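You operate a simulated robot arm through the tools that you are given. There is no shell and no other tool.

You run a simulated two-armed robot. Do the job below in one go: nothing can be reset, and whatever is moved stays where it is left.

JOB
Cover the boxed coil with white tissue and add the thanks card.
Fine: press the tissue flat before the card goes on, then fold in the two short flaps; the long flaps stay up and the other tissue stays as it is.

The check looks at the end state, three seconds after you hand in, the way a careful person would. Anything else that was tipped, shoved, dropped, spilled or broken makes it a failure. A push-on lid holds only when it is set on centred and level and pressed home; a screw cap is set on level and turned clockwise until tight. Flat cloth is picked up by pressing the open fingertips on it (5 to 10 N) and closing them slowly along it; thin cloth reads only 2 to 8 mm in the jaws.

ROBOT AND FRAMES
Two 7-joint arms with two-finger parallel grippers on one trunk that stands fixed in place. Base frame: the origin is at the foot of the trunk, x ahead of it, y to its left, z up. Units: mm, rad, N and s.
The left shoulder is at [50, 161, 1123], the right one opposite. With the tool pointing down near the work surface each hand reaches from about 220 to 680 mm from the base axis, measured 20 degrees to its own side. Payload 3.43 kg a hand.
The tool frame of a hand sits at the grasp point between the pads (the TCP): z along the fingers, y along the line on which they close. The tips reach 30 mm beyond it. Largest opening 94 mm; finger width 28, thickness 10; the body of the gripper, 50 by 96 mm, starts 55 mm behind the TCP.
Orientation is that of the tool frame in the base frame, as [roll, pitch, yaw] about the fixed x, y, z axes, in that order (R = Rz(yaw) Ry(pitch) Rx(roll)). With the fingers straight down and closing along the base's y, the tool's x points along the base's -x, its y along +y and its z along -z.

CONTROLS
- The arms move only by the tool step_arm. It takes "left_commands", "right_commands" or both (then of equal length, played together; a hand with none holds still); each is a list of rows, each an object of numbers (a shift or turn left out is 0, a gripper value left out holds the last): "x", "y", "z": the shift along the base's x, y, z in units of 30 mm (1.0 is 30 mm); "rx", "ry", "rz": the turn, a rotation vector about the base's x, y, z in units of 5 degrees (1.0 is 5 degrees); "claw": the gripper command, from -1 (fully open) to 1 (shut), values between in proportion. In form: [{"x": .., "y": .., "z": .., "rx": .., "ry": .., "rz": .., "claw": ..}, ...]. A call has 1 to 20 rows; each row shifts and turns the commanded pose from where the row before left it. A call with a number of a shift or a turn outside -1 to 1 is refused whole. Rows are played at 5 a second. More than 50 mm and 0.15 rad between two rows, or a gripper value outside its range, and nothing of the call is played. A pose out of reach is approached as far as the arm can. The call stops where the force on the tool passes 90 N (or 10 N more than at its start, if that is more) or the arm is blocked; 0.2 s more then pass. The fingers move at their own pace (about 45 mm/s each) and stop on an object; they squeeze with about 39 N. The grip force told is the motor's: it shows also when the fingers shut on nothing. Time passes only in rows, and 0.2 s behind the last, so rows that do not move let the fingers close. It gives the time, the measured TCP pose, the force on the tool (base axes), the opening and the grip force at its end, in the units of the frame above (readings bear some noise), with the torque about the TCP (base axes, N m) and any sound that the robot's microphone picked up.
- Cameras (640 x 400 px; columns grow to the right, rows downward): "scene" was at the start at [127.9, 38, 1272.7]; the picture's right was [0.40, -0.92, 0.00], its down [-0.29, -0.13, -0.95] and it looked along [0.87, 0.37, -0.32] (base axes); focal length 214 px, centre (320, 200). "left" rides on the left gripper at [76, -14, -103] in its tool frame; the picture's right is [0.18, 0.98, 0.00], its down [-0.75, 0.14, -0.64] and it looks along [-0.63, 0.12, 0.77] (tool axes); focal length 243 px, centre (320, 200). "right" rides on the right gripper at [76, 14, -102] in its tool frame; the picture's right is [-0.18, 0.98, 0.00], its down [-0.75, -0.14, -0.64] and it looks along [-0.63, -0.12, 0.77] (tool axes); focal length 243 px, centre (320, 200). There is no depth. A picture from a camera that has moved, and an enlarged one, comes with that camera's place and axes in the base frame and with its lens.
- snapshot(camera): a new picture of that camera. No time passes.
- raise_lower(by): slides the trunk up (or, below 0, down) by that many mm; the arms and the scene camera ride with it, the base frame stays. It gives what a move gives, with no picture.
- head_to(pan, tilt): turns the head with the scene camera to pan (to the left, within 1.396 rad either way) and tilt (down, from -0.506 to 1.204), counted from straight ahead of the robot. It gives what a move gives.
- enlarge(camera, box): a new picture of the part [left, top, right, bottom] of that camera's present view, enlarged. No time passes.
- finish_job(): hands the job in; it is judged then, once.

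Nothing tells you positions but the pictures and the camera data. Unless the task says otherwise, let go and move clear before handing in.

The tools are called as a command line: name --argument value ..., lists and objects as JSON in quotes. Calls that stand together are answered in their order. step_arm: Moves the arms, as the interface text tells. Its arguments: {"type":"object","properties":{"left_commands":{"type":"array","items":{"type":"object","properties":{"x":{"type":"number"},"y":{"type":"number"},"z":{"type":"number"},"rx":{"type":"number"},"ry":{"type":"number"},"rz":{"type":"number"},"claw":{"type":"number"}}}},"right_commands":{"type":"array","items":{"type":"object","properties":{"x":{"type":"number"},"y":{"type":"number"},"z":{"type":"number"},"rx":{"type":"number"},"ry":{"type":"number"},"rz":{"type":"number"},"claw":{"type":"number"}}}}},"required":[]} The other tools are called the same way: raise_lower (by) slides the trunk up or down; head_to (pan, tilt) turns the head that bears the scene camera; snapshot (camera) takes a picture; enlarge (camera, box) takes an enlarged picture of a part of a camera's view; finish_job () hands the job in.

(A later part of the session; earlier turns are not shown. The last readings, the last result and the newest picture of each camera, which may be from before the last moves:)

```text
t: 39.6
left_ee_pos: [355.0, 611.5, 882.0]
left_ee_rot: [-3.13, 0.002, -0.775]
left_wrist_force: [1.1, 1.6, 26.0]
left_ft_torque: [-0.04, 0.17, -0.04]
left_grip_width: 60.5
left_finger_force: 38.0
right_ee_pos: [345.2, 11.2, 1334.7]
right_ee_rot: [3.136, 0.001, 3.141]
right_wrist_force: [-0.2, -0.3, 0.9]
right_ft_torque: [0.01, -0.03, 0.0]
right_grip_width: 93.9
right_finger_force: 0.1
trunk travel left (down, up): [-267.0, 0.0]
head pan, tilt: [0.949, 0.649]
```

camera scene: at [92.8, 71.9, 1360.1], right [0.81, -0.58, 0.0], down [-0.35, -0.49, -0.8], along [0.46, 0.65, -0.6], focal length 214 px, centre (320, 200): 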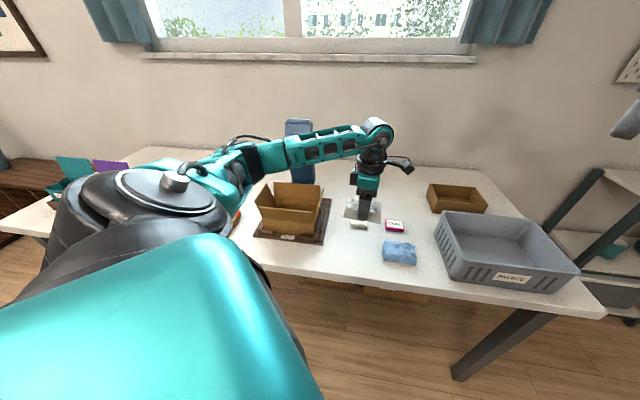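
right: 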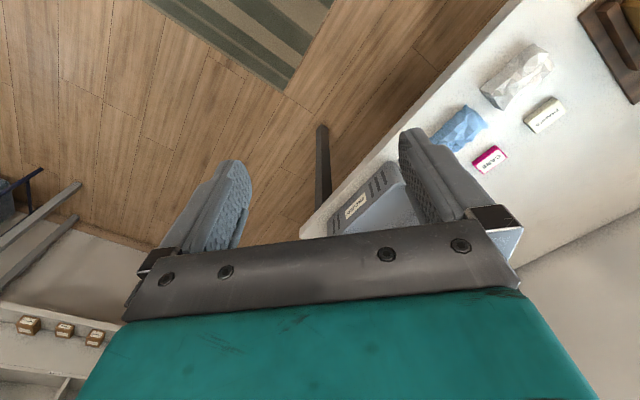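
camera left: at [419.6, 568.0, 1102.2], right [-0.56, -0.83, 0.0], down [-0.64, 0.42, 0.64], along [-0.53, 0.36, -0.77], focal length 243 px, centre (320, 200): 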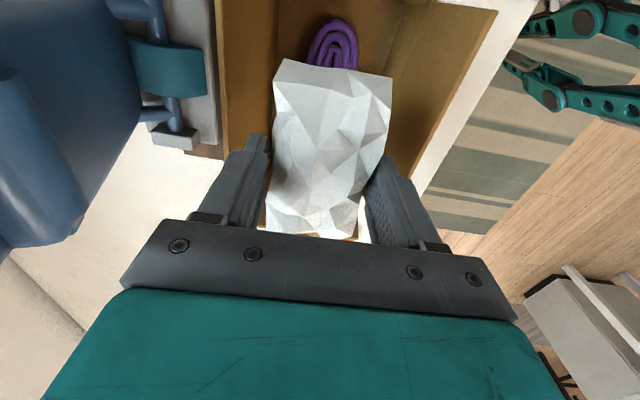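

The tissue touched the coil at TCP z 882, pressing with 26 N. I'll ease off a little, open the jaws only to about 74 mm and rise straight up.

step_arm --left_commands '[{"z": 0.15}, {}, {"claw": -0.57}, {}, {}, {}]'

step_arm --left_commands '[{"z": 0.3}, {"z": 0.5}, {"z": 0.7}, {"z": 0.8}, {"z": 0.8}, {}]'

snapshot --camera "left"

enlarge --camera "scene" --box '[235, 140, 355, 250]'

```text
t: 41.0
left_ee_pos: [356.5, 610.4, 881.4]
left_ee_rot: [-3.141, 0.001, -0.775]
left_wrist_force: [0.3, -0.2, -0.6]
left_ft_torque: [-0.03, 0.0, -0.01]
left_grip_width: 73.8
left_finger_force: 0.0
right_ee_pos: [345.7, 14.6, 1333.5]
right_ee_rot: [3.139, 0.001, 3.139]
right_wrist_force: [-0.4, -0.1, 0.3]
right_ft_torque: [-0.03, 0.04, -0.02]
right_grip_width: 93.8
right_finger_force: 0.2
trunk travel left (down, up): [-267.0, 0.0]
head pan, tilt: [0.949, 0.649]
```

```text
t: 42.4
left_ee_pos: [356.0, 612.9, 975.8]
left_ee_rot: [-3.139, 0.001, -0.774]
left_wrist_force: [-0.2, 0.6, -0.3]
left_ft_torque: [0.0, -0.02, -0.05]
left_grip_width: 73.7
left_finger_force: 0.1
right_ee_pos: [345.7, 15.8, 1334.6]
right_ee_rot: [3.14, -0.002, 3.14]
right_wrist_force: [-0.7, -0.5, -0.2]
right_ft_torque: [-0.05, 0.0, 0.04]
right_grip_width: 93.9
right_finger_force: 0.1
trunk travel left (down, up): [-267.0, 0.0]
head pan, tilt: [0.949, 0.649]
```

```text
taken
camera left: at [420.1, 567.8, 1077.6], right [-0.56, -0.83, 0.0], down [-0.64, 0.42, 0.64], along [-0.53, 0.36, -0.77], focal length 243 px, centre (320, 200)
```

left: 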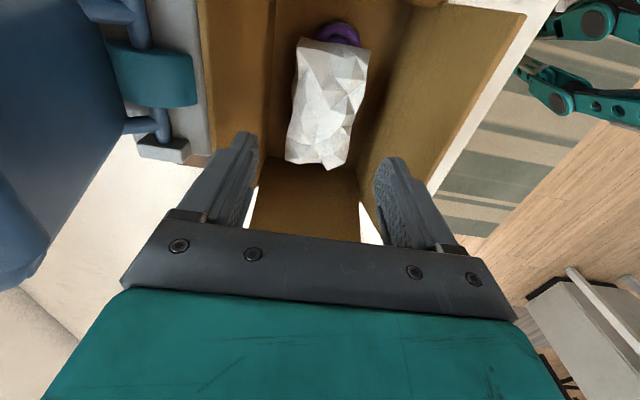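

```text
3.64 times, centred on (295, 195) of scene
camera zoom: at [92.8, 71.9, 1360.1], right [0.81, -0.58, 0.0], down [-0.35, -0.49, -0.8], along [0.46, 0.65, -0.6], focal length 780 px, centre (411, 218)
```

zoom: 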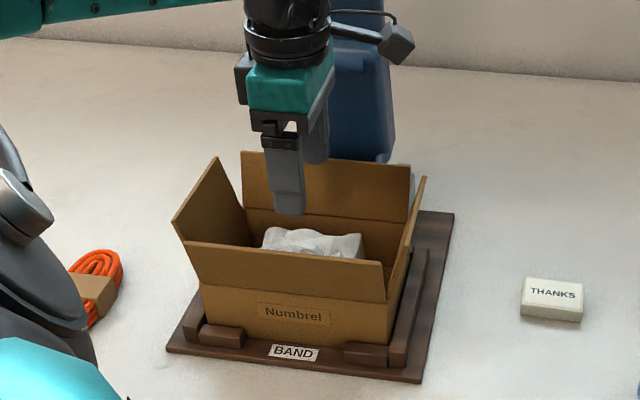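

The white tissue lies over the coil, centred to within a few mm. Now I'll close the fingers and press it down at its centre, slowly and watching the force.

step_arm --left_commands '[{"x": -0.1, "y": 0.05, "z": -0.6, "claw": 1}, {"z": -0.6}, {"z": -0.6}, {}, {}, {}]'

step_arm --left_commands '[{"z": -0.1}, {"z": -0.1}, {"z": -0.1}, {}]'

```text
t: 43.8
left_ee_pos: [352.0, 612.6, 919.9]
left_ee_rot: [-3.141, 0.0, -0.775]
left_wrist_force: [0.8, 0.0, 0.1]
left_ft_torque: [0.0, -0.01, 0.01]
left_grip_width: 0.0
left_finger_force: 33.2
right_ee_pos: [345.1, 15.0, 1334.5]
right_ee_rot: [3.141, 0.0, 3.139]
right_wrist_force: [-0.3, 0.5, 0.4]
right_ft_torque: [0.0, -0.01, 0.03]
right_grip_width: 93.9
right_finger_force: 0.1
trunk travel left (down, up): [-267.0, 0.0]
head pan, tilt: [0.949, 0.649]
```

```text
t: 44.8
left_ee_pos: [351.7, 613.6, 910.9]
left_ee_rot: [-3.14, 0.001, -0.775]
left_wrist_force: [0.3, 0.3, 0.3]
left_ft_torque: [-0.02, -0.01, 0.01]
left_grip_width: 0.0
left_finger_force: 33.0
right_ee_pos: [346.6, 13.9, 1334.8]
right_ee_rot: [3.139, -0.001, 3.141]
right_wrist_force: [-0.5, 0.2, 0.3]
right_ft_torque: [0.01, -0.01, 0.01]
right_grip_width: 93.9
right_finger_force: 0.1
trunk travel left (down, up): [-267.0, 0.0]
head pan, tilt: [0.949, 0.649]
```

step_arm --left_commands '[{"z": -0.1}, {"z": -0.1}, {"z": -0.1}, {}]'

snapshot --camera "left"

```text
t: 45.8
left_ee_pos: [352.4, 611.7, 903.0]
left_ee_rot: [-3.14, 0.002, -0.776]
left_wrist_force: [-0.2, 0.1, 0.9]
left_ft_torque: [0.02, 0.02, -0.01]
left_grip_width: 0.1
left_finger_force: 32.7
right_ee_pos: [345.8, 14.6, 1333.3]
right_ee_rot: [3.14, 0.001, 3.14]
right_wrist_force: [0.4, 0.1, 1.2]
right_ft_torque: [0.02, -0.01, -0.02]
right_grip_width: 94.0
right_finger_force: 0.0
trunk travel left (down, up): [-267.0, 0.0]
head pan, tilt: [0.949, 0.649]
```

```text
taken
camera left: at [416.6, 569.0, 1004.8], right [-0.56, -0.83, 0.0], down [-0.64, 0.42, 0.64], along [-0.53, 0.36, -0.77], focal length 243 px, centre (320, 200)
```

left: 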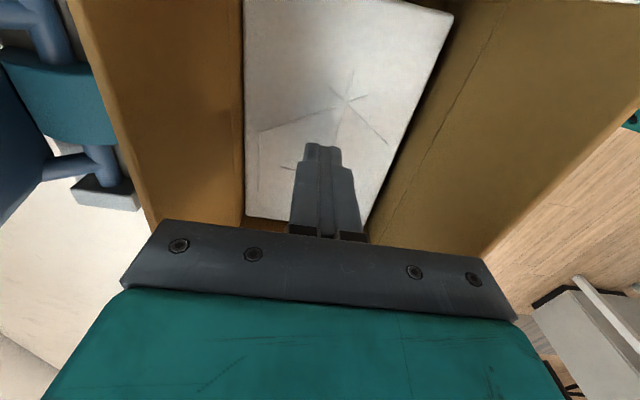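

The tissue has flattened into a broad sheet that fills the box. I'll rise to check that it lies level and fully flat.

step_arm --left_commands '[{"z": 0.5}, {"z": 0.8}, {"z": 0.8}, {"z": 0.8}, {}]'

snapshot --camera "left"

enlarge --camera "scene" --box '[245, 160, 345, 245]'

```text
t: 47.0
left_ee_pos: [352.1, 613.7, 989.2]
left_ee_rot: [-3.139, 0.001, -0.774]
left_wrist_force: [-0.7, 0.0, 0.5]
left_ft_torque: [0.02, 0.0, 0.02]
left_grip_width: 0.0
left_finger_force: 33.1
right_ee_pos: [345.6, 14.9, 1334.4]
right_ee_rot: [3.138, 0.001, 3.139]
right_wrist_force: [1.0, 0.9, -0.3]
right_ft_torque: [0.0, 0.01, 0.02]
right_grip_width: 94.1
right_finger_force: 0.0
trunk travel left (down, up): [-267.0, 0.0]
head pan, tilt: [0.949, 0.649]
```

```text
taken
camera left: at [417.1, 569.7, 1091.5], right [-0.56, -0.83, 0.0], down [-0.64, 0.42, 0.64], along [-0.53, 0.36, -0.77], focal length 243 px, centre (320, 200)
```

left: 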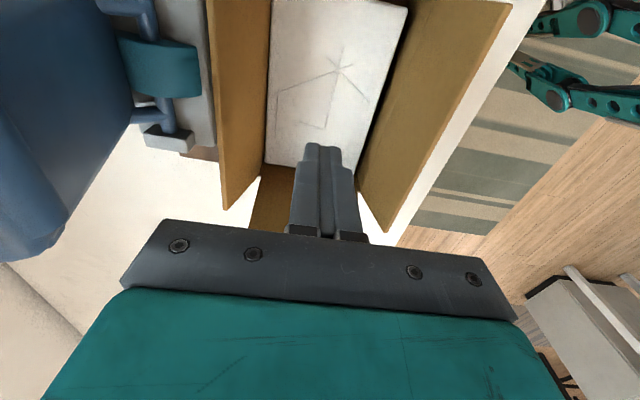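

```text
4.71 times, centred on (295, 202) of scene
camera zoom: at [92.8, 71.9, 1360.1], right [0.81, -0.58, 0.0], down [-0.35, -0.49, -0.8], along [0.46, 0.65, -0.6], focal length 1009 px, centre (438, 188)
```

zoom: 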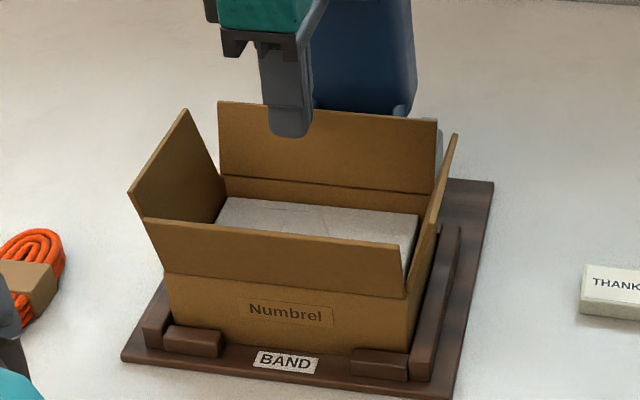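

The tissue is now a flat, level slab about 160 × 98 mm covering the coil, with its top at z about 859. I'll give it one more gentle press at the centre to make sure it is seated.

step_arm --left_commands '[{"z": -0.8, "x": 0.1, "y": -0.08}, {"z": -0.8}, {"z": -0.8}, {"z": -0.6}, {}]'

step_arm --left_commands '[{"z": -0.08}, {"z": -0.08}, {}]'

step_arm --left_commands '[{"z": -0.08}, {}]'

```text
t: 48.2
left_ee_pos: [354.8, 610.9, 898.1]
left_ee_rot: [-3.141, 0.002, -0.775]
left_wrist_force: [0.4, -0.3, 0.5]
left_ft_torque: [0.01, 0.01, 0.0]
left_grip_width: 0.0
left_finger_force: 33.1
right_ee_pos: [346.9, 13.5, 1334.4]
right_ee_rot: [3.14, 0.0, 3.141]
right_wrist_force: [0.9, -0.1, 0.4]
right_ft_torque: [0.0, 0.0, 0.03]
right_grip_width: 93.8
right_finger_force: 0.0
trunk travel left (down, up): [-267.0, 0.0]
head pan, tilt: [0.949, 0.649]
```

```text
t: 49.0
left_ee_pos: [355.3, 611.1, 893.8]
left_ee_rot: [-3.141, 0.002, -0.776]
left_wrist_force: [-0.1, -0.7, 0.2]
left_ft_torque: [0.0, -0.01, 0.0]
left_grip_width: 0.0
left_finger_force: 33.0
right_ee_pos: [346.6, 12.5, 1333.6]
right_ee_rot: [3.139, -0.001, 3.14]
right_wrist_force: [0.3, -0.6, -0.8]
right_ft_torque: [-0.06, 0.01, 0.04]
right_grip_width: 93.9
right_finger_force: 0.0
trunk travel left (down, up): [-267.0, 0.0]
head pan, tilt: [0.949, 0.649]
```

```text
t: 49.6
left_ee_pos: [355.8, 610.7, 891.9]
left_ee_rot: [-3.14, 0.001, -0.774]
left_wrist_force: [0.4, -0.4, 0.2]
left_ft_torque: [-0.02, -0.01, -0.04]
left_grip_width: 0.0
left_finger_force: 33.0
right_ee_pos: [346.3, 14.0, 1333.7]
right_ee_rot: [3.139, 0.0, 3.14]
right_wrist_force: [0.5, -0.9, 0.0]
right_ft_torque: [-0.02, 0.04, 0.03]
right_grip_width: 93.8
right_finger_force: 0.0
trunk travel left (down, up): [-267.0, 0.0]
head pan, tilt: [0.949, 0.649]
```

step_arm --left_commands '[{"z": -0.08}, {"z": -0.06}, {}]'

step_arm --left_commands '[{"z": -0.06}, {}]'

step_arm --left_commands '[{"z": -0.06}, {}]'

```text
t: 50.4
left_ee_pos: [354.7, 609.3, 888.4]
left_ee_rot: [-3.137, 0.002, -0.774]
left_wrist_force: [-1.1, -0.2, -0.2]
left_ft_torque: [0.01, -0.01, 0.03]
left_grip_width: 0.0
left_finger_force: 33.5
right_ee_pos: [345.9, 13.6, 1333.8]
right_ee_rot: [3.14, 0.001, 3.139]
right_wrist_force: [-0.2, -0.2, -0.5]
right_ft_torque: [0.01, 0.0, 0.02]
right_grip_width: 93.9
right_finger_force: 0.0
trunk travel left (down, up): [-267.0, 0.0]
head pan, tilt: [0.949, 0.649]
```

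```text
t: 51.0
left_ee_pos: [355.6, 611.8, 885.3]
left_ee_rot: [-3.138, 0.002, -0.774]
left_wrist_force: [0.1, 0.4, -0.1]
left_ft_torque: [0.0, -0.01, 0.02]
left_grip_width: 0.1
left_finger_force: 33.1
right_ee_pos: [346.7, 14.8, 1333.3]
right_ee_rot: [3.141, -0.001, 3.139]
right_wrist_force: [1.0, 0.1, 0.1]
right_ft_torque: [0.01, -0.02, 0.0]
right_grip_width: 94.1
right_finger_force: 0.1
trunk travel left (down, up): [-267.0, 0.0]
head pan, tilt: [0.949, 0.649]
```

```text
t: 51.6
left_ee_pos: [355.4, 610.3, 885.2]
left_ee_rot: [-3.14, 0.002, -0.775]
left_wrist_force: [-0.9, -0.7, 1.6]
left_ft_torque: [-0.02, 0.01, 0.03]
left_grip_width: 0.3
left_finger_force: 33.0
right_ee_pos: [346.2, 13.6, 1333.8]
right_ee_rot: [-3.141, 0.0, 3.14]
right_wrist_force: [0.2, -0.2, 0.1]
right_ft_torque: [-0.03, 0.0, 0.02]
right_grip_width: 93.7
right_finger_force: 0.1
trunk travel left (down, up): [-267.0, 0.0]
head pan, tilt: [0.949, 0.649]
```

Contact is just starting with the tips at z about 855. I'll press on slightly for a modest force.

step_arm --left_commands '[{"z": -0.06}, {}]'

step_arm --left_commands '[{"z": -0.04}, {}]'

```text
t: 52.2
left_ee_pos: [355.6, 610.6, 884.5]
left_ee_rot: [-3.138, 0.002, -0.773]
left_wrist_force: [0.9, 0.6, 9.2]
left_ft_torque: [-0.01, -0.01, 0.03]
left_grip_width: 0.2
left_finger_force: 32.6
right_ee_pos: [345.9, 12.5, 1334.4]
right_ee_rot: [3.138, 0.003, 3.141]
right_wrist_force: [-0.2, 0.7, -1.1]
right_ft_torque: [-0.02, -0.06, -0.03]
right_grip_width: 93.9
right_finger_force: 0.1
trunk travel left (down, up): [-267.0, 0.0]
head pan, tilt: [0.949, 0.649]
```

```text
t: 52.8
left_ee_pos: [355.1, 610.3, 883.9]
left_ee_rot: [-3.137, 0.001, -0.774]
left_wrist_force: [1.1, 1.0, 17.8]
left_ft_torque: [0.03, -0.03, -0.01]
left_grip_width: 0.0
left_finger_force: 33.0
right_ee_pos: [344.4, 11.9, 1332.6]
right_ee_rot: [3.138, 0.001, 3.14]
right_wrist_force: [0.4, 0.4, 0.0]
right_ft_torque: [-0.01, 0.01, 0.01]
right_grip_width: 94.0
right_finger_force: 0.0
trunk travel left (down, up): [-267.0, 0.0]
head pan, tilt: [0.949, 0.649]
```

The tissue is pressed flat (18 N) with its top at z about 854. Next is the THANKS card: centre about (551, 462), 60 × 42 × 20 mm. I'll rise clear, open the jaws and move above it.

step_arm --left_commands '[{"z": 0.4}, {"z": 0.8}, {"z": 0.9}, {"z": 0.9}, {"z": 0.9}, {"x": 0.6, "y": -0.45, "rz": -0.06, "claw": -0.6}, {"x": 0.72, "y": -0.55, "rz": -0.06}, {"x": 0.72, "y": -0.55, "rz": -0.06}, {"x": 0.72, "y": -0.55, "rz": -0.06}, {"x": 0.72, "y": -0.55, "rz": -0.06}, {"x": 0.72, "y": -0.55, "rz": -0.06}, {"x": 0.72, "y": -0.55, "rz": -0.06}, {"x": 0.72, "y": -0.55, "rz": -0.06}, {"x": 0.72, "y": -0.55, "rz": -0.06}, {}]'

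snapshot --camera "left"

snapshot --camera "scene"

```text
t: 56.0
left_ee_pos: [547.0, 464.5, 998.7]
left_ee_rot: [-3.14, 0.002, -0.823]
left_wrist_force: [-0.4, 0.7, 0.1]
left_ft_torque: [-0.04, -0.03, -0.01]
left_grip_width: 75.2
left_finger_force: 0.1
right_ee_pos: [345.2, 14.8, 1333.5]
right_ee_rot: [3.14, 0.002, 3.139]
right_wrist_force: [-0.2, 0.4, -0.3]
right_ft_torque: [0.01, 0.01, -0.01]
right_grip_width: 94.4
right_finger_force: 0.0
trunk travel left (down, up): [-267.0, 0.0]
head pan, tilt: [0.949, 0.649]
```

```text
taken
camera left: at [609.4, 418.8, 1101.1], right [-0.59, -0.8, 0.0], down [-0.62, 0.45, 0.64], along [-0.52, 0.38, -0.77], focal length 243 px, centre (320, 200)
```

left: 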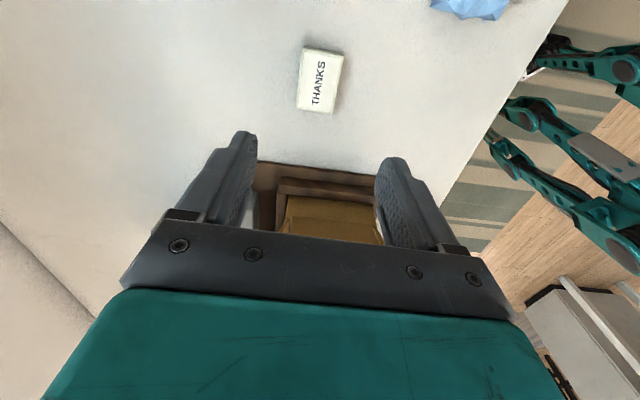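

```text
taken
camera scene: at [92.6, 71.9, 1360.1], right [0.81, -0.58, 0.0], down [-0.35, -0.49, -0.8], along [0.46, 0.65, -0.6], focal length 214 px, centre (320, 200)
```

scene: 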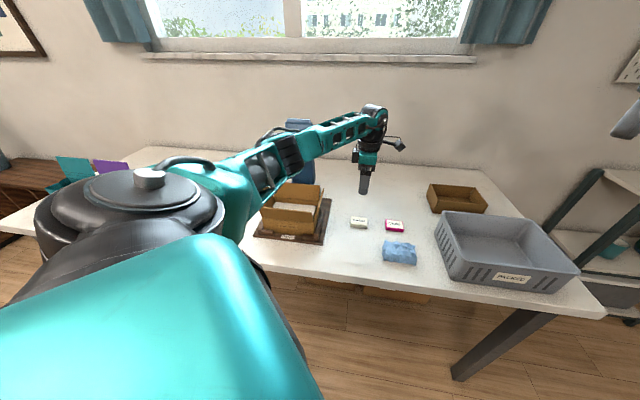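

The hand is above the card. I'll enlarge to fix its exact position before going down.

enlarge --camera "left" --box '[280, 30, 360, 130]'

```text
4.00 times, centred on (320, 80) of left
camera zoom: at [609.4, 418.8, 1101.1], right [-0.59, -0.8, 0.0], down [-0.62, 0.45, 0.64], along [-0.52, 0.38, -0.77], focal length 970 px, centre (320, 680)
```

zoom: 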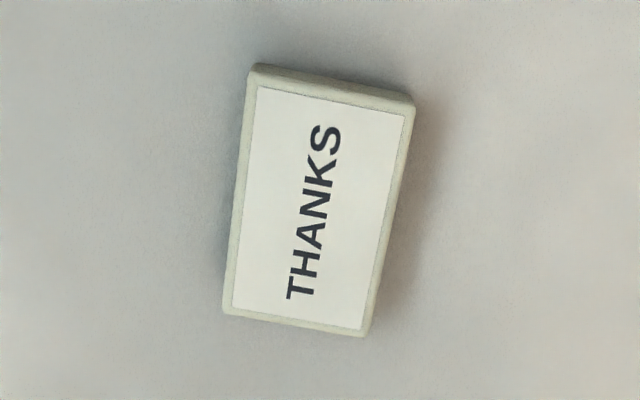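

The card centre refines to (552, 463), with its short axis nearly matching the jaw direction. I'll go down part way and verify.

step_arm --left_commands '[{"x": 0.16, "y": -0.04, "z": -0.9, "rz": 0.1}, {"z": -1}, {"z": -1}, {"z": -1}, {"z": -0.9}, {}]'

snapshot --camera "left"

enlarge --camera "scene" --box '[320, 170, 420, 250]'

```text
t: 57.4
left_ee_pos: [550.2, 464.4, 853.2]
left_ee_rot: [-3.141, 0.0, -0.812]
left_wrist_force: [0.5, 0.3, -0.3]
left_ft_torque: [-0.01, 0.02, 0.03]
left_grip_width: 75.6
left_finger_force: 0.0
right_ee_pos: [345.9, 14.4, 1333.2]
right_ee_rot: [3.14, 0.001, 3.141]
right_wrist_force: [0.3, 0.0, 0.4]
right_ft_torque: [0.0, -0.01, -0.02]
right_grip_width: 94.0
right_finger_force: 0.1
trunk travel left (down, up): [-267.0, 0.0]
head pan, tilt: [0.949, 0.649]
```

```text
taken
camera left: at [613.8, 417.5, 957.0], right [-0.59, -0.81, 0.0], down [-0.62, 0.45, 0.64], along [-0.52, 0.38, -0.77], focal length 243 px, centre (320, 200)
```

left: 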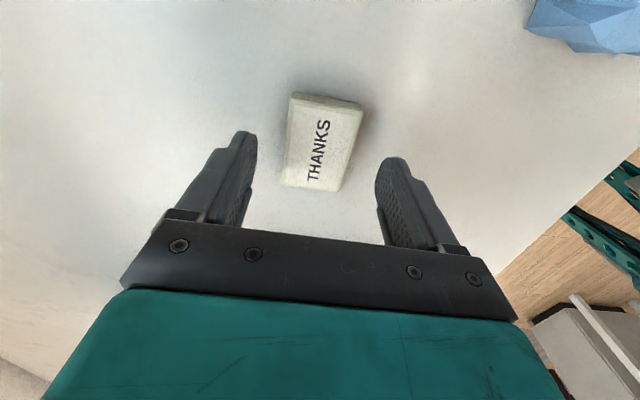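

```text
5.00 times, centred on (370, 210) of scene
camera zoom: at [92.6, 71.8, 1360.1], right [0.81, -0.58, 0.0], down [-0.35, -0.49, -0.8], along [0.46, 0.65, -0.6], focal length 1072 px, centre (70, 150)
```

zoom: 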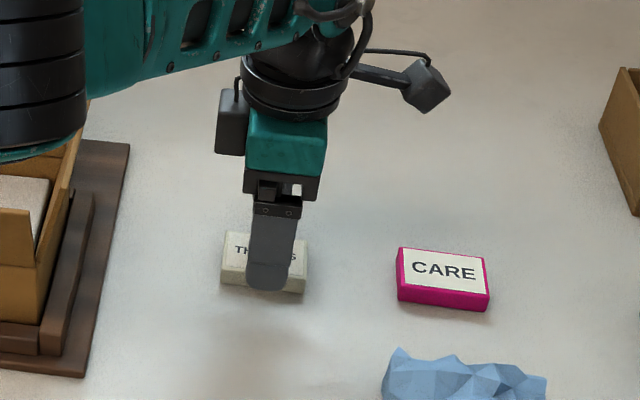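

The card lies between the fingers, about 4 mm further along its long axis. I'll correct for that, lower the tips to about 4 mm above the table and close on its short sides.

step_arm --left_commands '[{"x": 0.12, "y": -0.08, "z": -0.3}, {"z": -0.34}, {}, {"claw": 0.3}, {}, {}, {}]'

snapshot --camera "left"

```text
t: 59.0
left_ee_pos: [555.6, 461.1, 835.7]
left_ee_rot: [-3.141, 0.001, -0.814]
left_wrist_force: [-0.5, 0.6, 0.2]
left_ft_torque: [0.04, -0.02, 0.02]
left_grip_width: 42.2
left_finger_force: 39.7
right_ee_pos: [346.5, 13.3, 1333.6]
right_ee_rot: [3.14, 0.0, 3.14]
right_wrist_force: [0.2, 0.2, 0.4]
right_ft_torque: [-0.01, 0.03, -0.02]
right_grip_width: 94.0
right_finger_force: 0.1
trunk travel left (down, up): [-267.0, 0.0]
head pan, tilt: [0.949, 0.649]
```

```text
taken
camera left: at [617.6, 415.0, 938.1], right [-0.59, -0.81, 0.0], down [-0.62, 0.45, 0.64], along [-0.52, 0.38, -0.77], focal length 243 px, centre (320, 200)
```

left: 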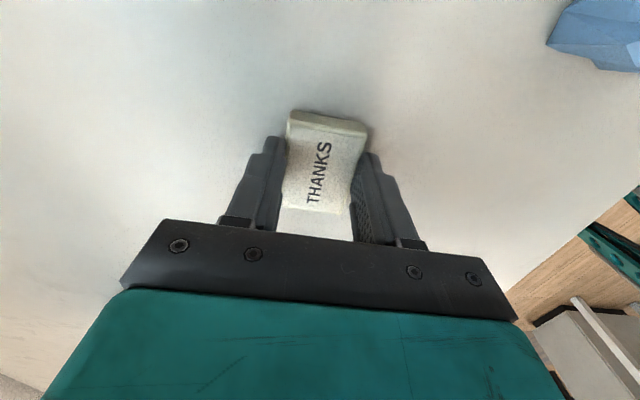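

The card is gripped at 42 mm. I'll lift it straight up, then carry it back over the box centre.

step_arm --left_commands '[{"z": 0.4}, {"z": 0.8}, {"z": 0.9}, {"z": 0.9}, {"z": 0.9}, {"z": 0.9}, {"z": 0.7}, {}]'

step_arm --left_commands '[{"x": -0.5, "y": 0.37, "rz": 0.05}, {"x": -0.75, "y": 0.56, "rz": 0.05}, {"x": -0.75, "y": 0.56, "rz": 0.05}, {"x": -0.75, "y": 0.56, "rz": 0.05}, {"x": -0.75, "y": 0.56, "rz": 0.05}, {"x": -0.75, "y": 0.56, "rz": 0.05}, {"x": -0.75, "y": 0.56, "rz": 0.05}, {"x": -0.75, "y": 0.56, "rz": 0.05}, {"x": -0.75, "y": 0.56, "rz": 0.05}, {"x": -0.19, "y": 0.14}, {}, {}]'

snapshot --camera "left"

snapshot --camera "scene"

```text
t: 60.8
left_ee_pos: [554.8, 460.7, 999.5]
left_ee_rot: [-3.141, 0.001, -0.814]
left_wrist_force: [0.9, 0.7, -0.4]
left_ft_torque: [0.01, 0.02, 0.0]
left_grip_width: 42.1
left_finger_force: 38.8
right_ee_pos: [345.8, 15.0, 1333.5]
right_ee_rot: [3.139, 0.002, 3.139]
right_wrist_force: [0.7, 0.3, -0.1]
right_ft_torque: [0.01, 0.01, 0.0]
right_grip_width: 93.9
right_finger_force: 0.0
trunk travel left (down, up): [-267.0, 0.0]
head pan, tilt: [0.949, 0.649]
```

```text
t: 63.4
left_ee_pos: [353.9, 612.2, 1001.1]
left_ee_rot: [-3.14, 0.002, -0.772]
left_wrist_force: [-0.3, 0.7, -0.1]
left_ft_torque: [0.02, 0.02, 0.02]
left_grip_width: 42.0
left_finger_force: 39.4
right_ee_pos: [346.8, 14.1, 1333.8]
right_ee_rot: [3.141, 0.0, 3.14]
right_wrist_force: [-0.9, 0.7, -0.4]
right_ft_torque: [0.0, -0.02, -0.02]
right_grip_width: 93.9
right_finger_force: 0.0
trunk travel left (down, up): [-267.0, 0.0]
head pan, tilt: [0.949, 0.649]
```

```text
taken
camera left: at [418.7, 567.6, 1103.5], right [-0.55, -0.83, 0.0], down [-0.64, 0.42, 0.64], along [-0.53, 0.36, -0.77], focal length 243 px, centre (320, 200)
```

left: 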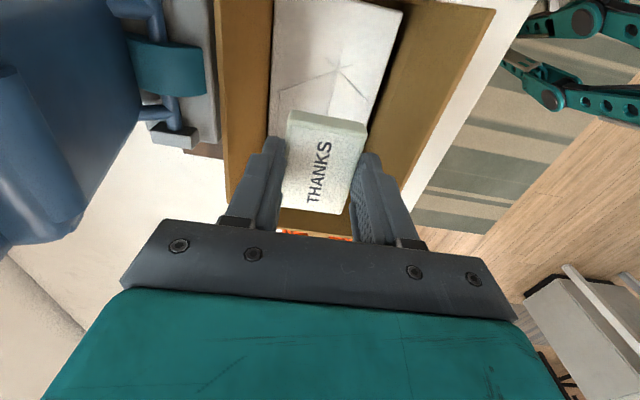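

```text
taken
camera scene: at [92.8, 71.8, 1360.1], right [0.81, -0.58, 0.0], down [-0.35, -0.49, -0.8], along [0.46, 0.65, -0.6], focal length 214 px, centre (320, 200)
```

scene: 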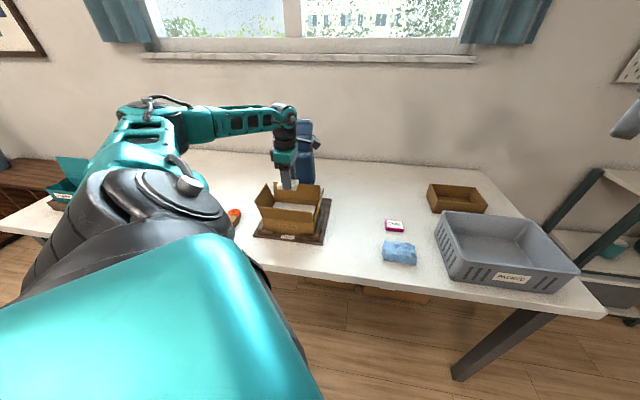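

The card is above the flattened tissue and aligned with the box. I'll lower it close to the tissue, then feel for contact in small steps.

step_arm --left_commands '[{"z": -0.8}, {"z": -0.8}, {"z": -0.8}, {"z": -0.7}, {"z": -0.3}, {}]'

step_arm --left_commands '[{"z": -0.06}, {"z": -0.06}, {}]'

step_arm --left_commands '[{"z": -0.06}, {}]'

```text
t: 64.8
left_ee_pos: [353.9, 611.1, 897.9]
left_ee_rot: [-3.139, 0.002, -0.773]
left_wrist_force: [-0.1, -0.4, -0.7]
left_ft_torque: [-0.02, -0.04, -0.01]
left_grip_width: 42.2
left_finger_force: 38.9
right_ee_pos: [345.8, 15.0, 1334.1]
right_ee_rot: [3.141, 0.001, 3.14]
right_wrist_force: [-1.2, 0.0, 1.1]
right_ft_torque: [-0.02, 0.02, 0.0]
right_grip_width: 94.1
right_finger_force: 0.1
trunk travel left (down, up): [-267.0, 0.0]
head pan, tilt: [0.949, 0.649]
```

```text
t: 65.6
left_ee_pos: [353.9, 610.9, 894.2]
left_ee_rot: [-3.14, 0.002, -0.774]
left_wrist_force: [0.0, 0.3, -0.1]
left_ft_torque: [0.03, -0.02, 0.02]
left_grip_width: 42.2
left_finger_force: 39.3
right_ee_pos: [346.9, 14.3, 1333.8]
right_ee_rot: [3.14, 0.0, 3.14]
right_wrist_force: [0.2, -1.3, -1.0]
right_ft_torque: [-0.02, -0.01, -0.02]
right_grip_width: 93.9
right_finger_force: 0.0
trunk travel left (down, up): [-267.0, 0.0]
head pan, tilt: [0.949, 0.649]
```

```text
t: 66.2
left_ee_pos: [355.6, 612.7, 891.9]
left_ee_rot: [-3.139, 0.002, -0.774]
left_wrist_force: [-0.2, 0.6, 0.5]
left_ft_torque: [0.02, 0.01, -0.02]
left_grip_width: 42.0
left_finger_force: 39.1
right_ee_pos: [346.0, 13.7, 1333.6]
right_ee_rot: [3.14, 0.0, 3.138]
right_wrist_force: [0.1, -0.8, 0.4]
right_ft_torque: [-0.01, 0.0, -0.01]
right_grip_width: 94.0
right_finger_force: 0.0
trunk travel left (down, up): [-267.0, 0.0]
head pan, tilt: [0.949, 0.649]
```

step_arm --left_commands '[{"z": -0.05}, {}]'

step_arm --left_commands '[{"z": -0.05}, {}]'

```text
t: 66.8
left_ee_pos: [354.4, 611.9, 890.7]
left_ee_rot: [-3.139, 0.004, -0.773]
left_wrist_force: [0.3, 0.4, -0.2]
left_ft_torque: [-0.02, 0.01, -0.02]
left_grip_width: 42.3
left_finger_force: 39.0
right_ee_pos: [346.9, 13.8, 1333.0]
right_ee_rot: [3.14, 0.002, 3.14]
right_wrist_force: [0.0, -0.9, -0.5]
right_ft_torque: [-0.02, 0.01, 0.02]
right_grip_width: 94.3
right_finger_force: 0.0
trunk travel left (down, up): [-267.0, 0.0]
head pan, tilt: [0.949, 0.649]
```

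```text
t: 67.4
left_ee_pos: [353.3, 612.2, 890.9]
left_ee_rot: [-3.14, 0.001, -0.772]
left_wrist_force: [-0.5, -0.3, 3.4]
left_ft_torque: [0.01, 0.0, -0.01]
left_grip_width: 42.2
left_finger_force: 39.2
right_ee_pos: [346.1, 14.0, 1333.4]
right_ee_rot: [3.14, 0.003, 3.14]
right_wrist_force: [0.3, -0.2, 0.7]
right_ft_torque: [-0.01, 0.01, -0.01]
right_grip_width: 93.9
right_finger_force: 0.1
trunk travel left (down, up): [-267.0, 0.0]
head pan, tilt: [0.949, 0.649]
```

The card has touched down (3.4 N). I'll open the jaws slightly and rise straight up.

step_arm --left_commands '[{"claw": -0.32}, {}, {}, {}, {"z": 0.2}, {"z": 0.5}, {"z": 0.8}, {"z": 0.8}, {"z": 0.9}, {"z": 0.8}, {}]'

snapshot --camera "left"

enlarge --camera "scene" --box '[245, 160, 345, 245]'

```text
t: 69.8
left_ee_pos: [355.1, 610.1, 1011.3]
left_ee_rot: [-3.141, 0.002, -0.774]
left_wrist_force: [0.4, -0.1, -0.2]
left_ft_torque: [0.0, 0.01, 0.01]
left_grip_width: 61.9
left_finger_force: 0.0
right_ee_pos: [347.0, 13.9, 1333.9]
right_ee_rot: [3.139, 0.002, 3.139]
right_wrist_force: [0.1, 0.5, -0.1]
right_ft_torque: [-0.02, -0.01, -0.01]
right_grip_width: 94.1
right_finger_force: 0.1
trunk travel left (down, up): [-267.0, 0.0]
head pan, tilt: [0.949, 0.649]
```

```text
taken
camera left: at [419.2, 567.4, 1112.6], right [-0.56, -0.83, 0.0], down [-0.64, 0.42, 0.64], along [-0.53, 0.36, -0.77], focal length 243 px, centre (320, 200)
```

left: 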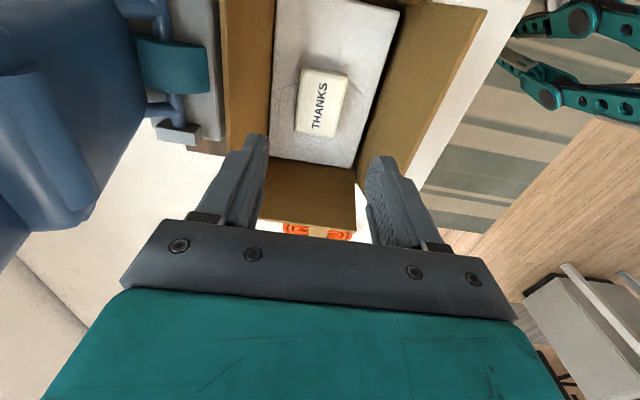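

```text
4.71 times, centred on (295, 202) of scene
camera zoom: at [92.8, 71.9, 1360.1], right [0.81, -0.58, 0.0], down [-0.35, -0.49, -0.8], along [0.46, 0.65, -0.6], focal length 1009 px, centre (438, 188)
```

zoom: 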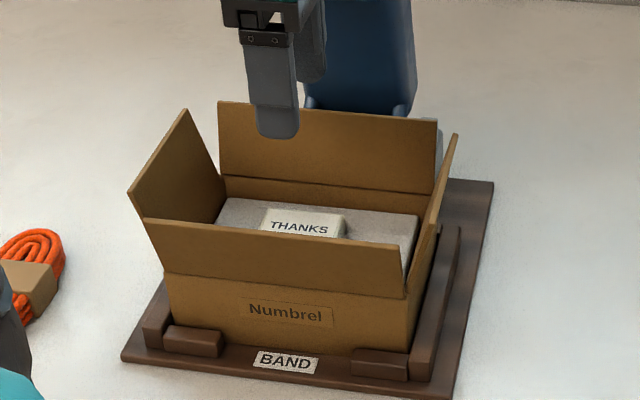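

The THANKS card lies centred on the flattened tissue and the box is otherwise unchanged. Next I'll fold the right short flap: close the fingers, move just outside it (top edge about 108 mm from centre along the long axis) and go down beside it.

step_arm --left_commands '[{"x": 0.64, "y": -0.62, "claw": 1}, {"x": 0.64, "y": -0.62}, {"x": 0.64, "y": -0.62}, {"x": 0.64, "y": -0.62}, {"x": 0.7, "y": -0.66}, {}, {}]'

snapshot --camera "left"

enlarge --camera "scene" --box '[245, 130, 365, 245]'

```text
t: 71.4
left_ee_pos: [451.7, 516.0, 1010.1]
left_ee_rot: [-3.139, 0.003, -0.773]
left_wrist_force: [0.2, 0.1, -0.2]
left_ft_torque: [-0.01, 0.02, 0.0]
left_grip_width: 0.0
left_finger_force: 32.9
right_ee_pos: [346.5, 14.2, 1333.3]
right_ee_rot: [3.139, -0.001, 3.14]
right_wrist_force: [0.8, 0.2, 0.2]
right_ft_torque: [0.02, 0.02, -0.01]
right_grip_width: 94.1
right_finger_force: 0.1
trunk travel left (down, up): [-267.0, 0.0]
head pan, tilt: [0.949, 0.649]
```

```text
taken
camera left: at [516.7, 473.1, 1112.9], right [-0.56, -0.83, 0.0], down [-0.64, 0.42, 0.64], along [-0.53, 0.36, -0.77], focal length 243 px, centre (320, 200)
```

left: 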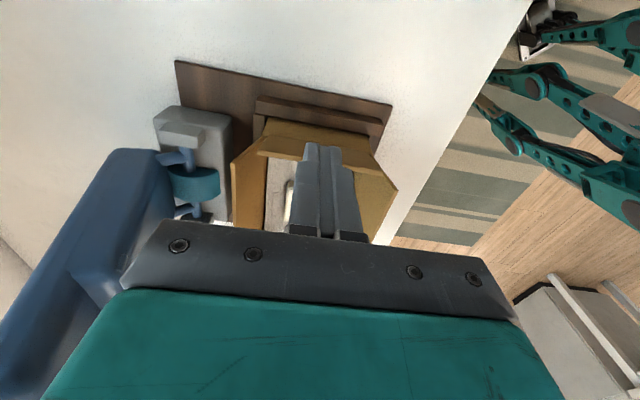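

```text
3.48 times, centred on (305, 188) of scene
camera zoom: at [92.9, 71.7, 1360.1], right [0.81, -0.58, 0.0], down [-0.35, -0.49, -0.8], along [0.46, 0.65, -0.6], focal length 746 px, centre (372, 244)
```

zoom: 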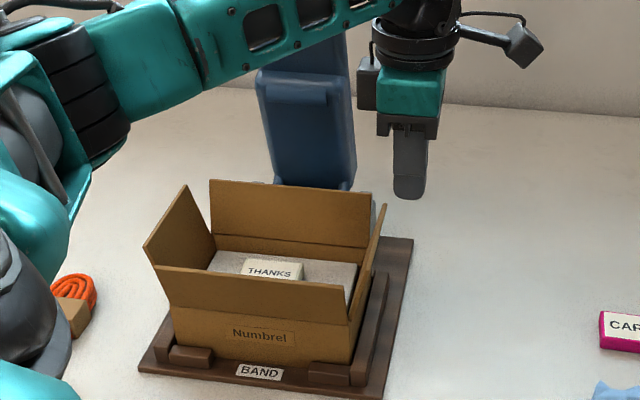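

The closed fingers are outside the right flap. I'll enlarge to check the gap before lowering.

enlarge --camera "left" --box '[210, 80, 420, 250]'

```text
2.35 times, centred on (315, 165) of left
camera zoom: at [516.7, 473.1, 1112.9], right [-0.56, -0.83, 0.0], down [-0.64, 0.42, 0.64], along [-0.53, 0.36, -0.77], focal length 571 px, centre (332, 282)
```

zoom: 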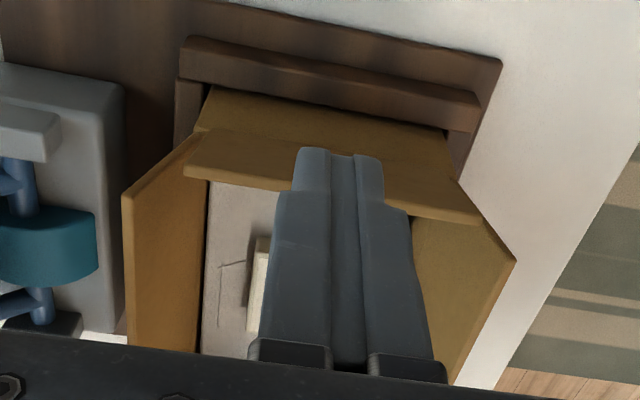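

The gap to the flap's top edge is about 15–20 mm. I'll lower the tips to z about 908, push inward until the flap is upright, and check.

step_arm --left_commands '[{"z": -0.8}, {"z": -0.8}, {"z": -0.8}, {}]'

step_arm --left_commands '[{"x": -0.2, "y": 0.2}, {"x": -0.2, "y": 0.2}, {"x": -0.21, "y": 0.2}, {"x": -0.21, "y": 0.2}, {}]'

enlarge --camera "scene" --box '[245, 130, 365, 245]'

```text
t: 72.4
left_ee_pos: [451.1, 516.3, 938.5]
left_ee_rot: [-3.14, 0.002, -0.774]
left_wrist_force: [-0.2, -0.3, 0.4]
left_ft_torque: [0.02, -0.02, -0.02]
left_grip_width: 0.2
left_finger_force: 32.8
right_ee_pos: [346.9, 13.4, 1333.9]
right_ee_rot: [3.14, -0.001, 3.14]
right_wrist_force: [-1.2, 0.1, -0.4]
right_ft_torque: [-0.01, 0.02, 0.03]
right_grip_width: 94.1
right_finger_force: 0.1
trunk travel left (down, up): [-267.0, 0.0]
head pan, tilt: [0.949, 0.649]
```

```text
t: 73.6
left_ee_pos: [425.9, 540.7, 938.9]
left_ee_rot: [-3.139, 0.001, -0.773]
left_wrist_force: [-0.1, 0.5, 0.3]
left_ft_torque: [0.01, -0.01, 0.01]
left_grip_width: 0.1
left_finger_force: 33.1
right_ee_pos: [346.1, 13.9, 1333.8]
right_ee_rot: [3.139, 0.0, 3.14]
right_wrist_force: [0.2, 0.4, -0.1]
right_ft_torque: [0.0, 0.0, 0.01]
right_grip_width: 94.4
right_finger_force: 0.0
trunk travel left (down, up): [-267.0, 0.0]
head pan, tilt: [0.949, 0.649]
```

```text
3.48 times, centred on (305, 188) of scene
camera zoom: at [92.8, 71.8, 1360.1], right [0.81, -0.58, 0.0], down [-0.35, -0.49, -0.8], along [0.46, 0.65, -0.6], focal length 746 px, centre (372, 244)
```

zoom: 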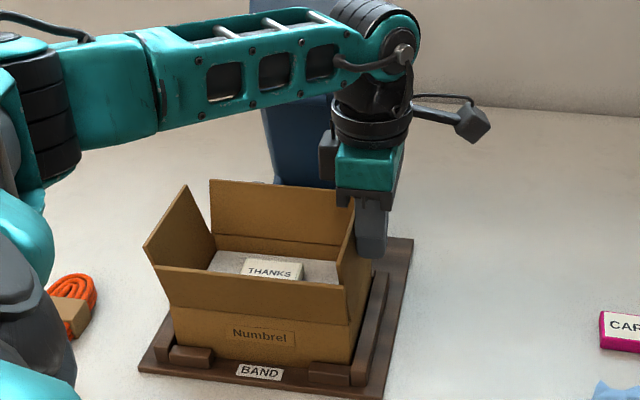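

The flap follows easily with almost no force. I'll continue pushing it inward and down along its arc.

step_arm --left_commands '[{"x": -0.26, "y": 0.25}, {"x": -0.26, "y": 0.25}, {"x": -0.2, "y": 0.19}, {"x": -0.18, "y": 0.18}, {}]'

enlarge --camera "scene" --box '[245, 130, 365, 245]'

snapshot --camera "left"

```text
t: 74.8
left_ee_pos: [400.2, 567.2, 937.8]
left_ee_rot: [-3.14, 0.002, -0.773]
left_wrist_force: [-0.3, -0.6, -0.1]
left_ft_torque: [0.02, 0.01, 0.01]
left_grip_width: 0.3
left_finger_force: 32.7
right_ee_pos: [346.2, 14.2, 1333.8]
right_ee_rot: [3.141, 0.0, 3.139]
right_wrist_force: [0.7, -0.8, -0.2]
right_ft_torque: [0.0, 0.01, -0.02]
right_grip_width: 93.6
right_finger_force: 0.0
trunk travel left (down, up): [-267.0, 0.0]
head pan, tilt: [0.949, 0.649]
```

```text
3.48 times, centred on (305, 188) of scene
camera zoom: at [92.8, 71.8, 1360.1], right [0.81, -0.58, 0.0], down [-0.35, -0.49, -0.8], along [0.46, 0.65, -0.6], focal length 746 px, centre (372, 244)
```

zoom: 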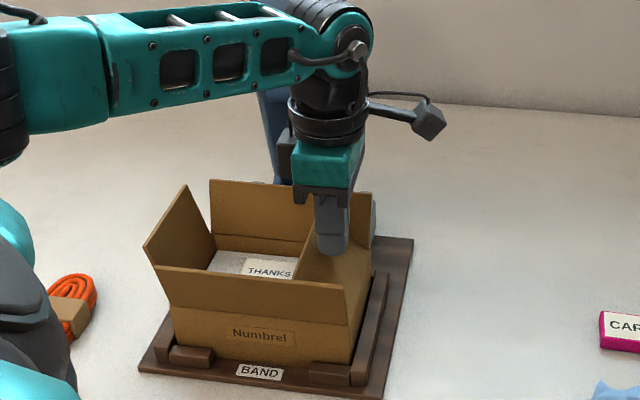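

```text
taken
camera left: at [464.1, 523.8, 1040.0], right [-0.55, -0.83, 0.0], down [-0.64, 0.42, 0.64], along [-0.53, 0.36, -0.77], focal length 243 px, centre (320, 200)
```

left: 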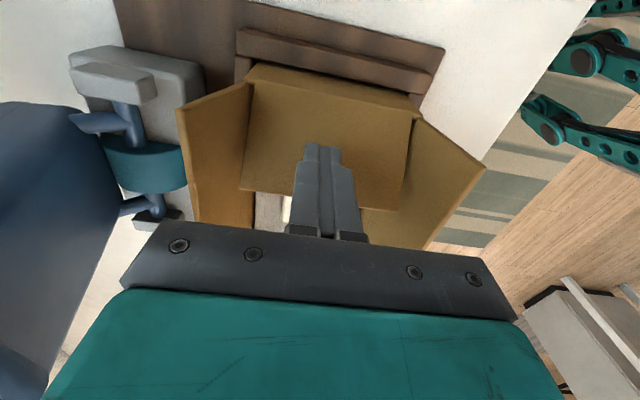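

The right flap is folded past halfway. I'll continue down along the arc until it lies flat.

step_arm --left_commands '[{"x": -0.1, "y": 0.1, "z": -0.18}, {"x": -0.11, "y": 0.11, "z": -0.19}, {"x": -0.06, "y": 0.06, "z": -0.22}, {"x": -0.06, "y": 0.06, "z": -0.22}, {}]'

step_arm --left_commands '[{"z": -0.1}, {"z": -0.1}, {}]'

enlarge --camera "scene" --box '[245, 130, 365, 245]'

```text
t: 76.0
left_ee_pos: [390.3, 578.0, 914.6]
left_ee_rot: [-3.14, 0.001, -0.773]
left_wrist_force: [-0.7, 0.3, -0.2]
left_ft_torque: [0.02, -0.01, 0.04]
left_grip_width: 0.0
left_finger_force: 32.9
right_ee_pos: [345.9, 14.1, 1333.1]
right_ee_rot: [3.139, 0.0, 3.141]
right_wrist_force: [-0.5, 0.7, 0.4]
right_ft_torque: [0.02, -0.01, 0.0]
right_grip_width: 94.2
right_finger_force: 0.0
trunk travel left (down, up): [-267.0, 0.0]
head pan, tilt: [0.949, 0.649]
```

```text
t: 76.8
left_ee_pos: [390.4, 576.5, 907.7]
left_ee_rot: [3.141, 0.002, -0.772]
left_wrist_force: [-0.2, 0.4, -0.3]
left_ft_torque: [-0.02, 0.0, 0.0]
left_grip_width: 0.0
left_finger_force: 32.5
right_ee_pos: [345.6, 13.5, 1333.9]
right_ee_rot: [3.14, 0.001, 3.139]
right_wrist_force: [0.3, -0.2, -0.5]
right_ft_torque: [-0.01, 0.0, 0.01]
right_grip_width: 94.1
right_finger_force: 0.1
trunk travel left (down, up): [-267.0, 0.0]
head pan, tilt: [0.949, 0.649]
```

```text
3.48 times, centred on (305, 188) of scene
camera zoom: at [92.7, 71.8, 1360.1], right [0.81, -0.58, 0.0], down [-0.35, -0.49, -0.8], along [0.46, 0.65, -0.6], focal length 746 px, centre (372, 244)
```

zoom: 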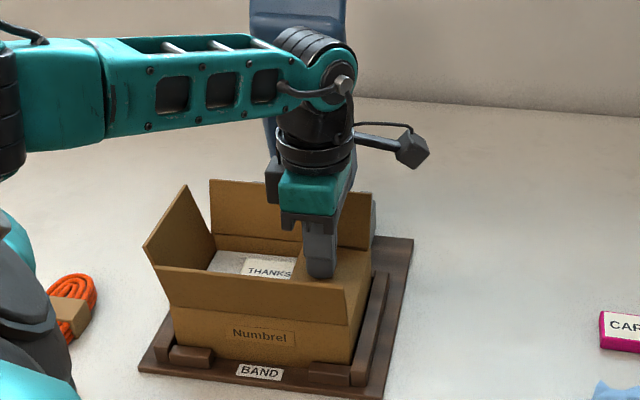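

The flap is almost down. A few more small steps until it is fully seated, watching the force.

step_arm --left_commands '[{"z": -0.08}, {}]'

step_arm --left_commands '[{"z": -0.08}, {}]'

snapshot --camera "left"

```text
t: 77.4
left_ee_pos: [390.0, 576.7, 905.1]
left_ee_rot: [-3.138, 0.002, -0.772]
left_wrist_force: [0.2, -0.1, 0.8]
left_ft_torque: [-0.01, 0.03, -0.02]
left_grip_width: 0.1
left_finger_force: 33.2
right_ee_pos: [346.3, 14.8, 1333.4]
right_ee_rot: [3.14, 0.0, 3.14]
right_wrist_force: [0.1, 1.1, 0.1]
right_ft_torque: [-0.01, -0.02, 0.01]
right_grip_width: 94.1
right_finger_force: 0.0
trunk travel left (down, up): [-267.0, 0.0]
head pan, tilt: [0.949, 0.649]
```

```text
t: 78.0
left_ee_pos: [390.2, 577.2, 905.0]
left_ee_rot: [-3.138, 0.001, -0.773]
left_wrist_force: [-1.0, -0.4, 9.3]
left_ft_torque: [0.1, 0.15, 0.04]
left_grip_width: 0.0
left_finger_force: 32.5
right_ee_pos: [344.9, 12.9, 1334.0]
right_ee_rot: [3.139, 0.002, 3.142]
right_wrist_force: [-0.4, 0.1, -0.6]
right_ft_torque: [-0.01, -0.03, -0.02]
right_grip_width: 94.2
right_finger_force: 0.1
trunk travel left (down, up): [-267.0, 0.0]
head pan, tilt: [0.949, 0.649]
```

```text
taken
camera left: at [454.4, 533.1, 1007.1], right [-0.55, -0.83, 0.0], down [-0.64, 0.42, 0.64], along [-0.53, 0.36, -0.77], focal length 243 px, centre (320, 200)
```

left: 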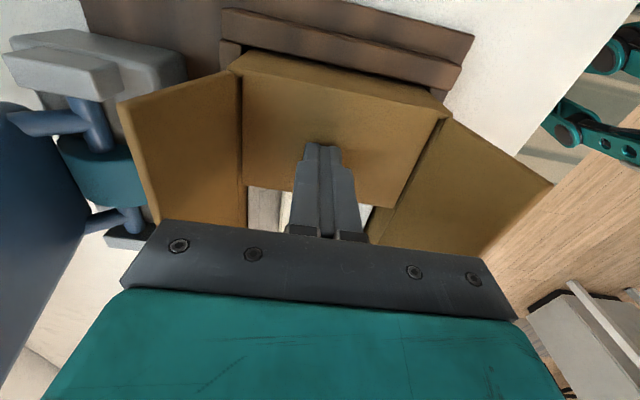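

The flap is down and resting (9 N). I'll lift off and see whether it stays folded.

step_arm --left_commands '[{"z": 0.3}, {"z": 0.6}, {"z": 0.9}, {"z": 0.9}, {"z": 0.9}, {}]'

snapshot --camera "left"

enlarge --camera "scene" --box '[245, 130, 365, 245]'

```text
t: 79.4
left_ee_pos: [390.3, 576.9, 1011.5]
left_ee_rot: [3.141, 0.002, -0.773]
left_wrist_force: [-0.6, -0.6, -0.6]
left_ft_torque: [0.0, 0.01, -0.01]
left_grip_width: 0.0
left_finger_force: 33.2
right_ee_pos: [346.7, 15.0, 1332.7]
right_ee_rot: [3.14, -0.001, 3.14]
right_wrist_force: [-0.3, 0.6, 0.3]
right_ft_torque: [-0.01, -0.01, 0.0]
right_grip_width: 93.9
right_finger_force: 0.0
trunk travel left (down, up): [-267.0, 0.0]
head pan, tilt: [0.949, 0.649]
```

```text
taken
camera left: at [454.5, 533.4, 1113.5], right [-0.55, -0.83, 0.0], down [-0.64, 0.42, 0.64], along [-0.54, 0.36, -0.77], focal length 243 px, centre (320, 200)
```

left: 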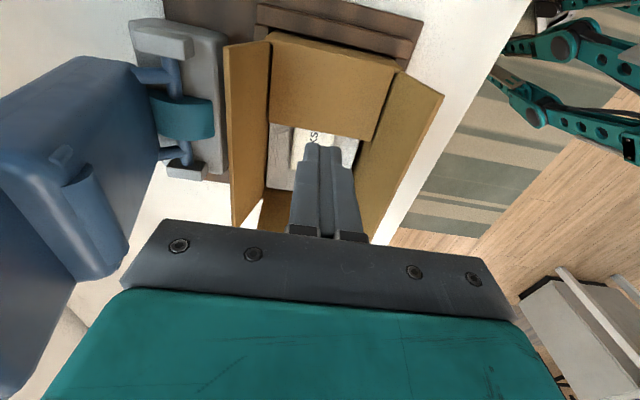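

```text
3.48 times, centred on (305, 188) of scene
camera zoom: at [92.8, 71.9, 1360.1], right [0.81, -0.58, 0.0], down [-0.35, -0.49, -0.8], along [0.46, 0.65, -0.6], focal length 746 px, centre (372, 244)
```

zoom: 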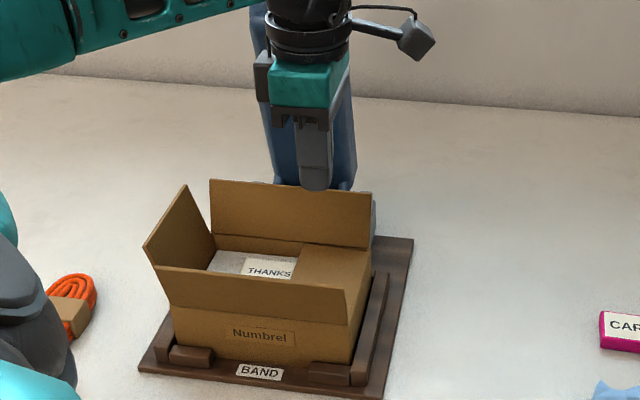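

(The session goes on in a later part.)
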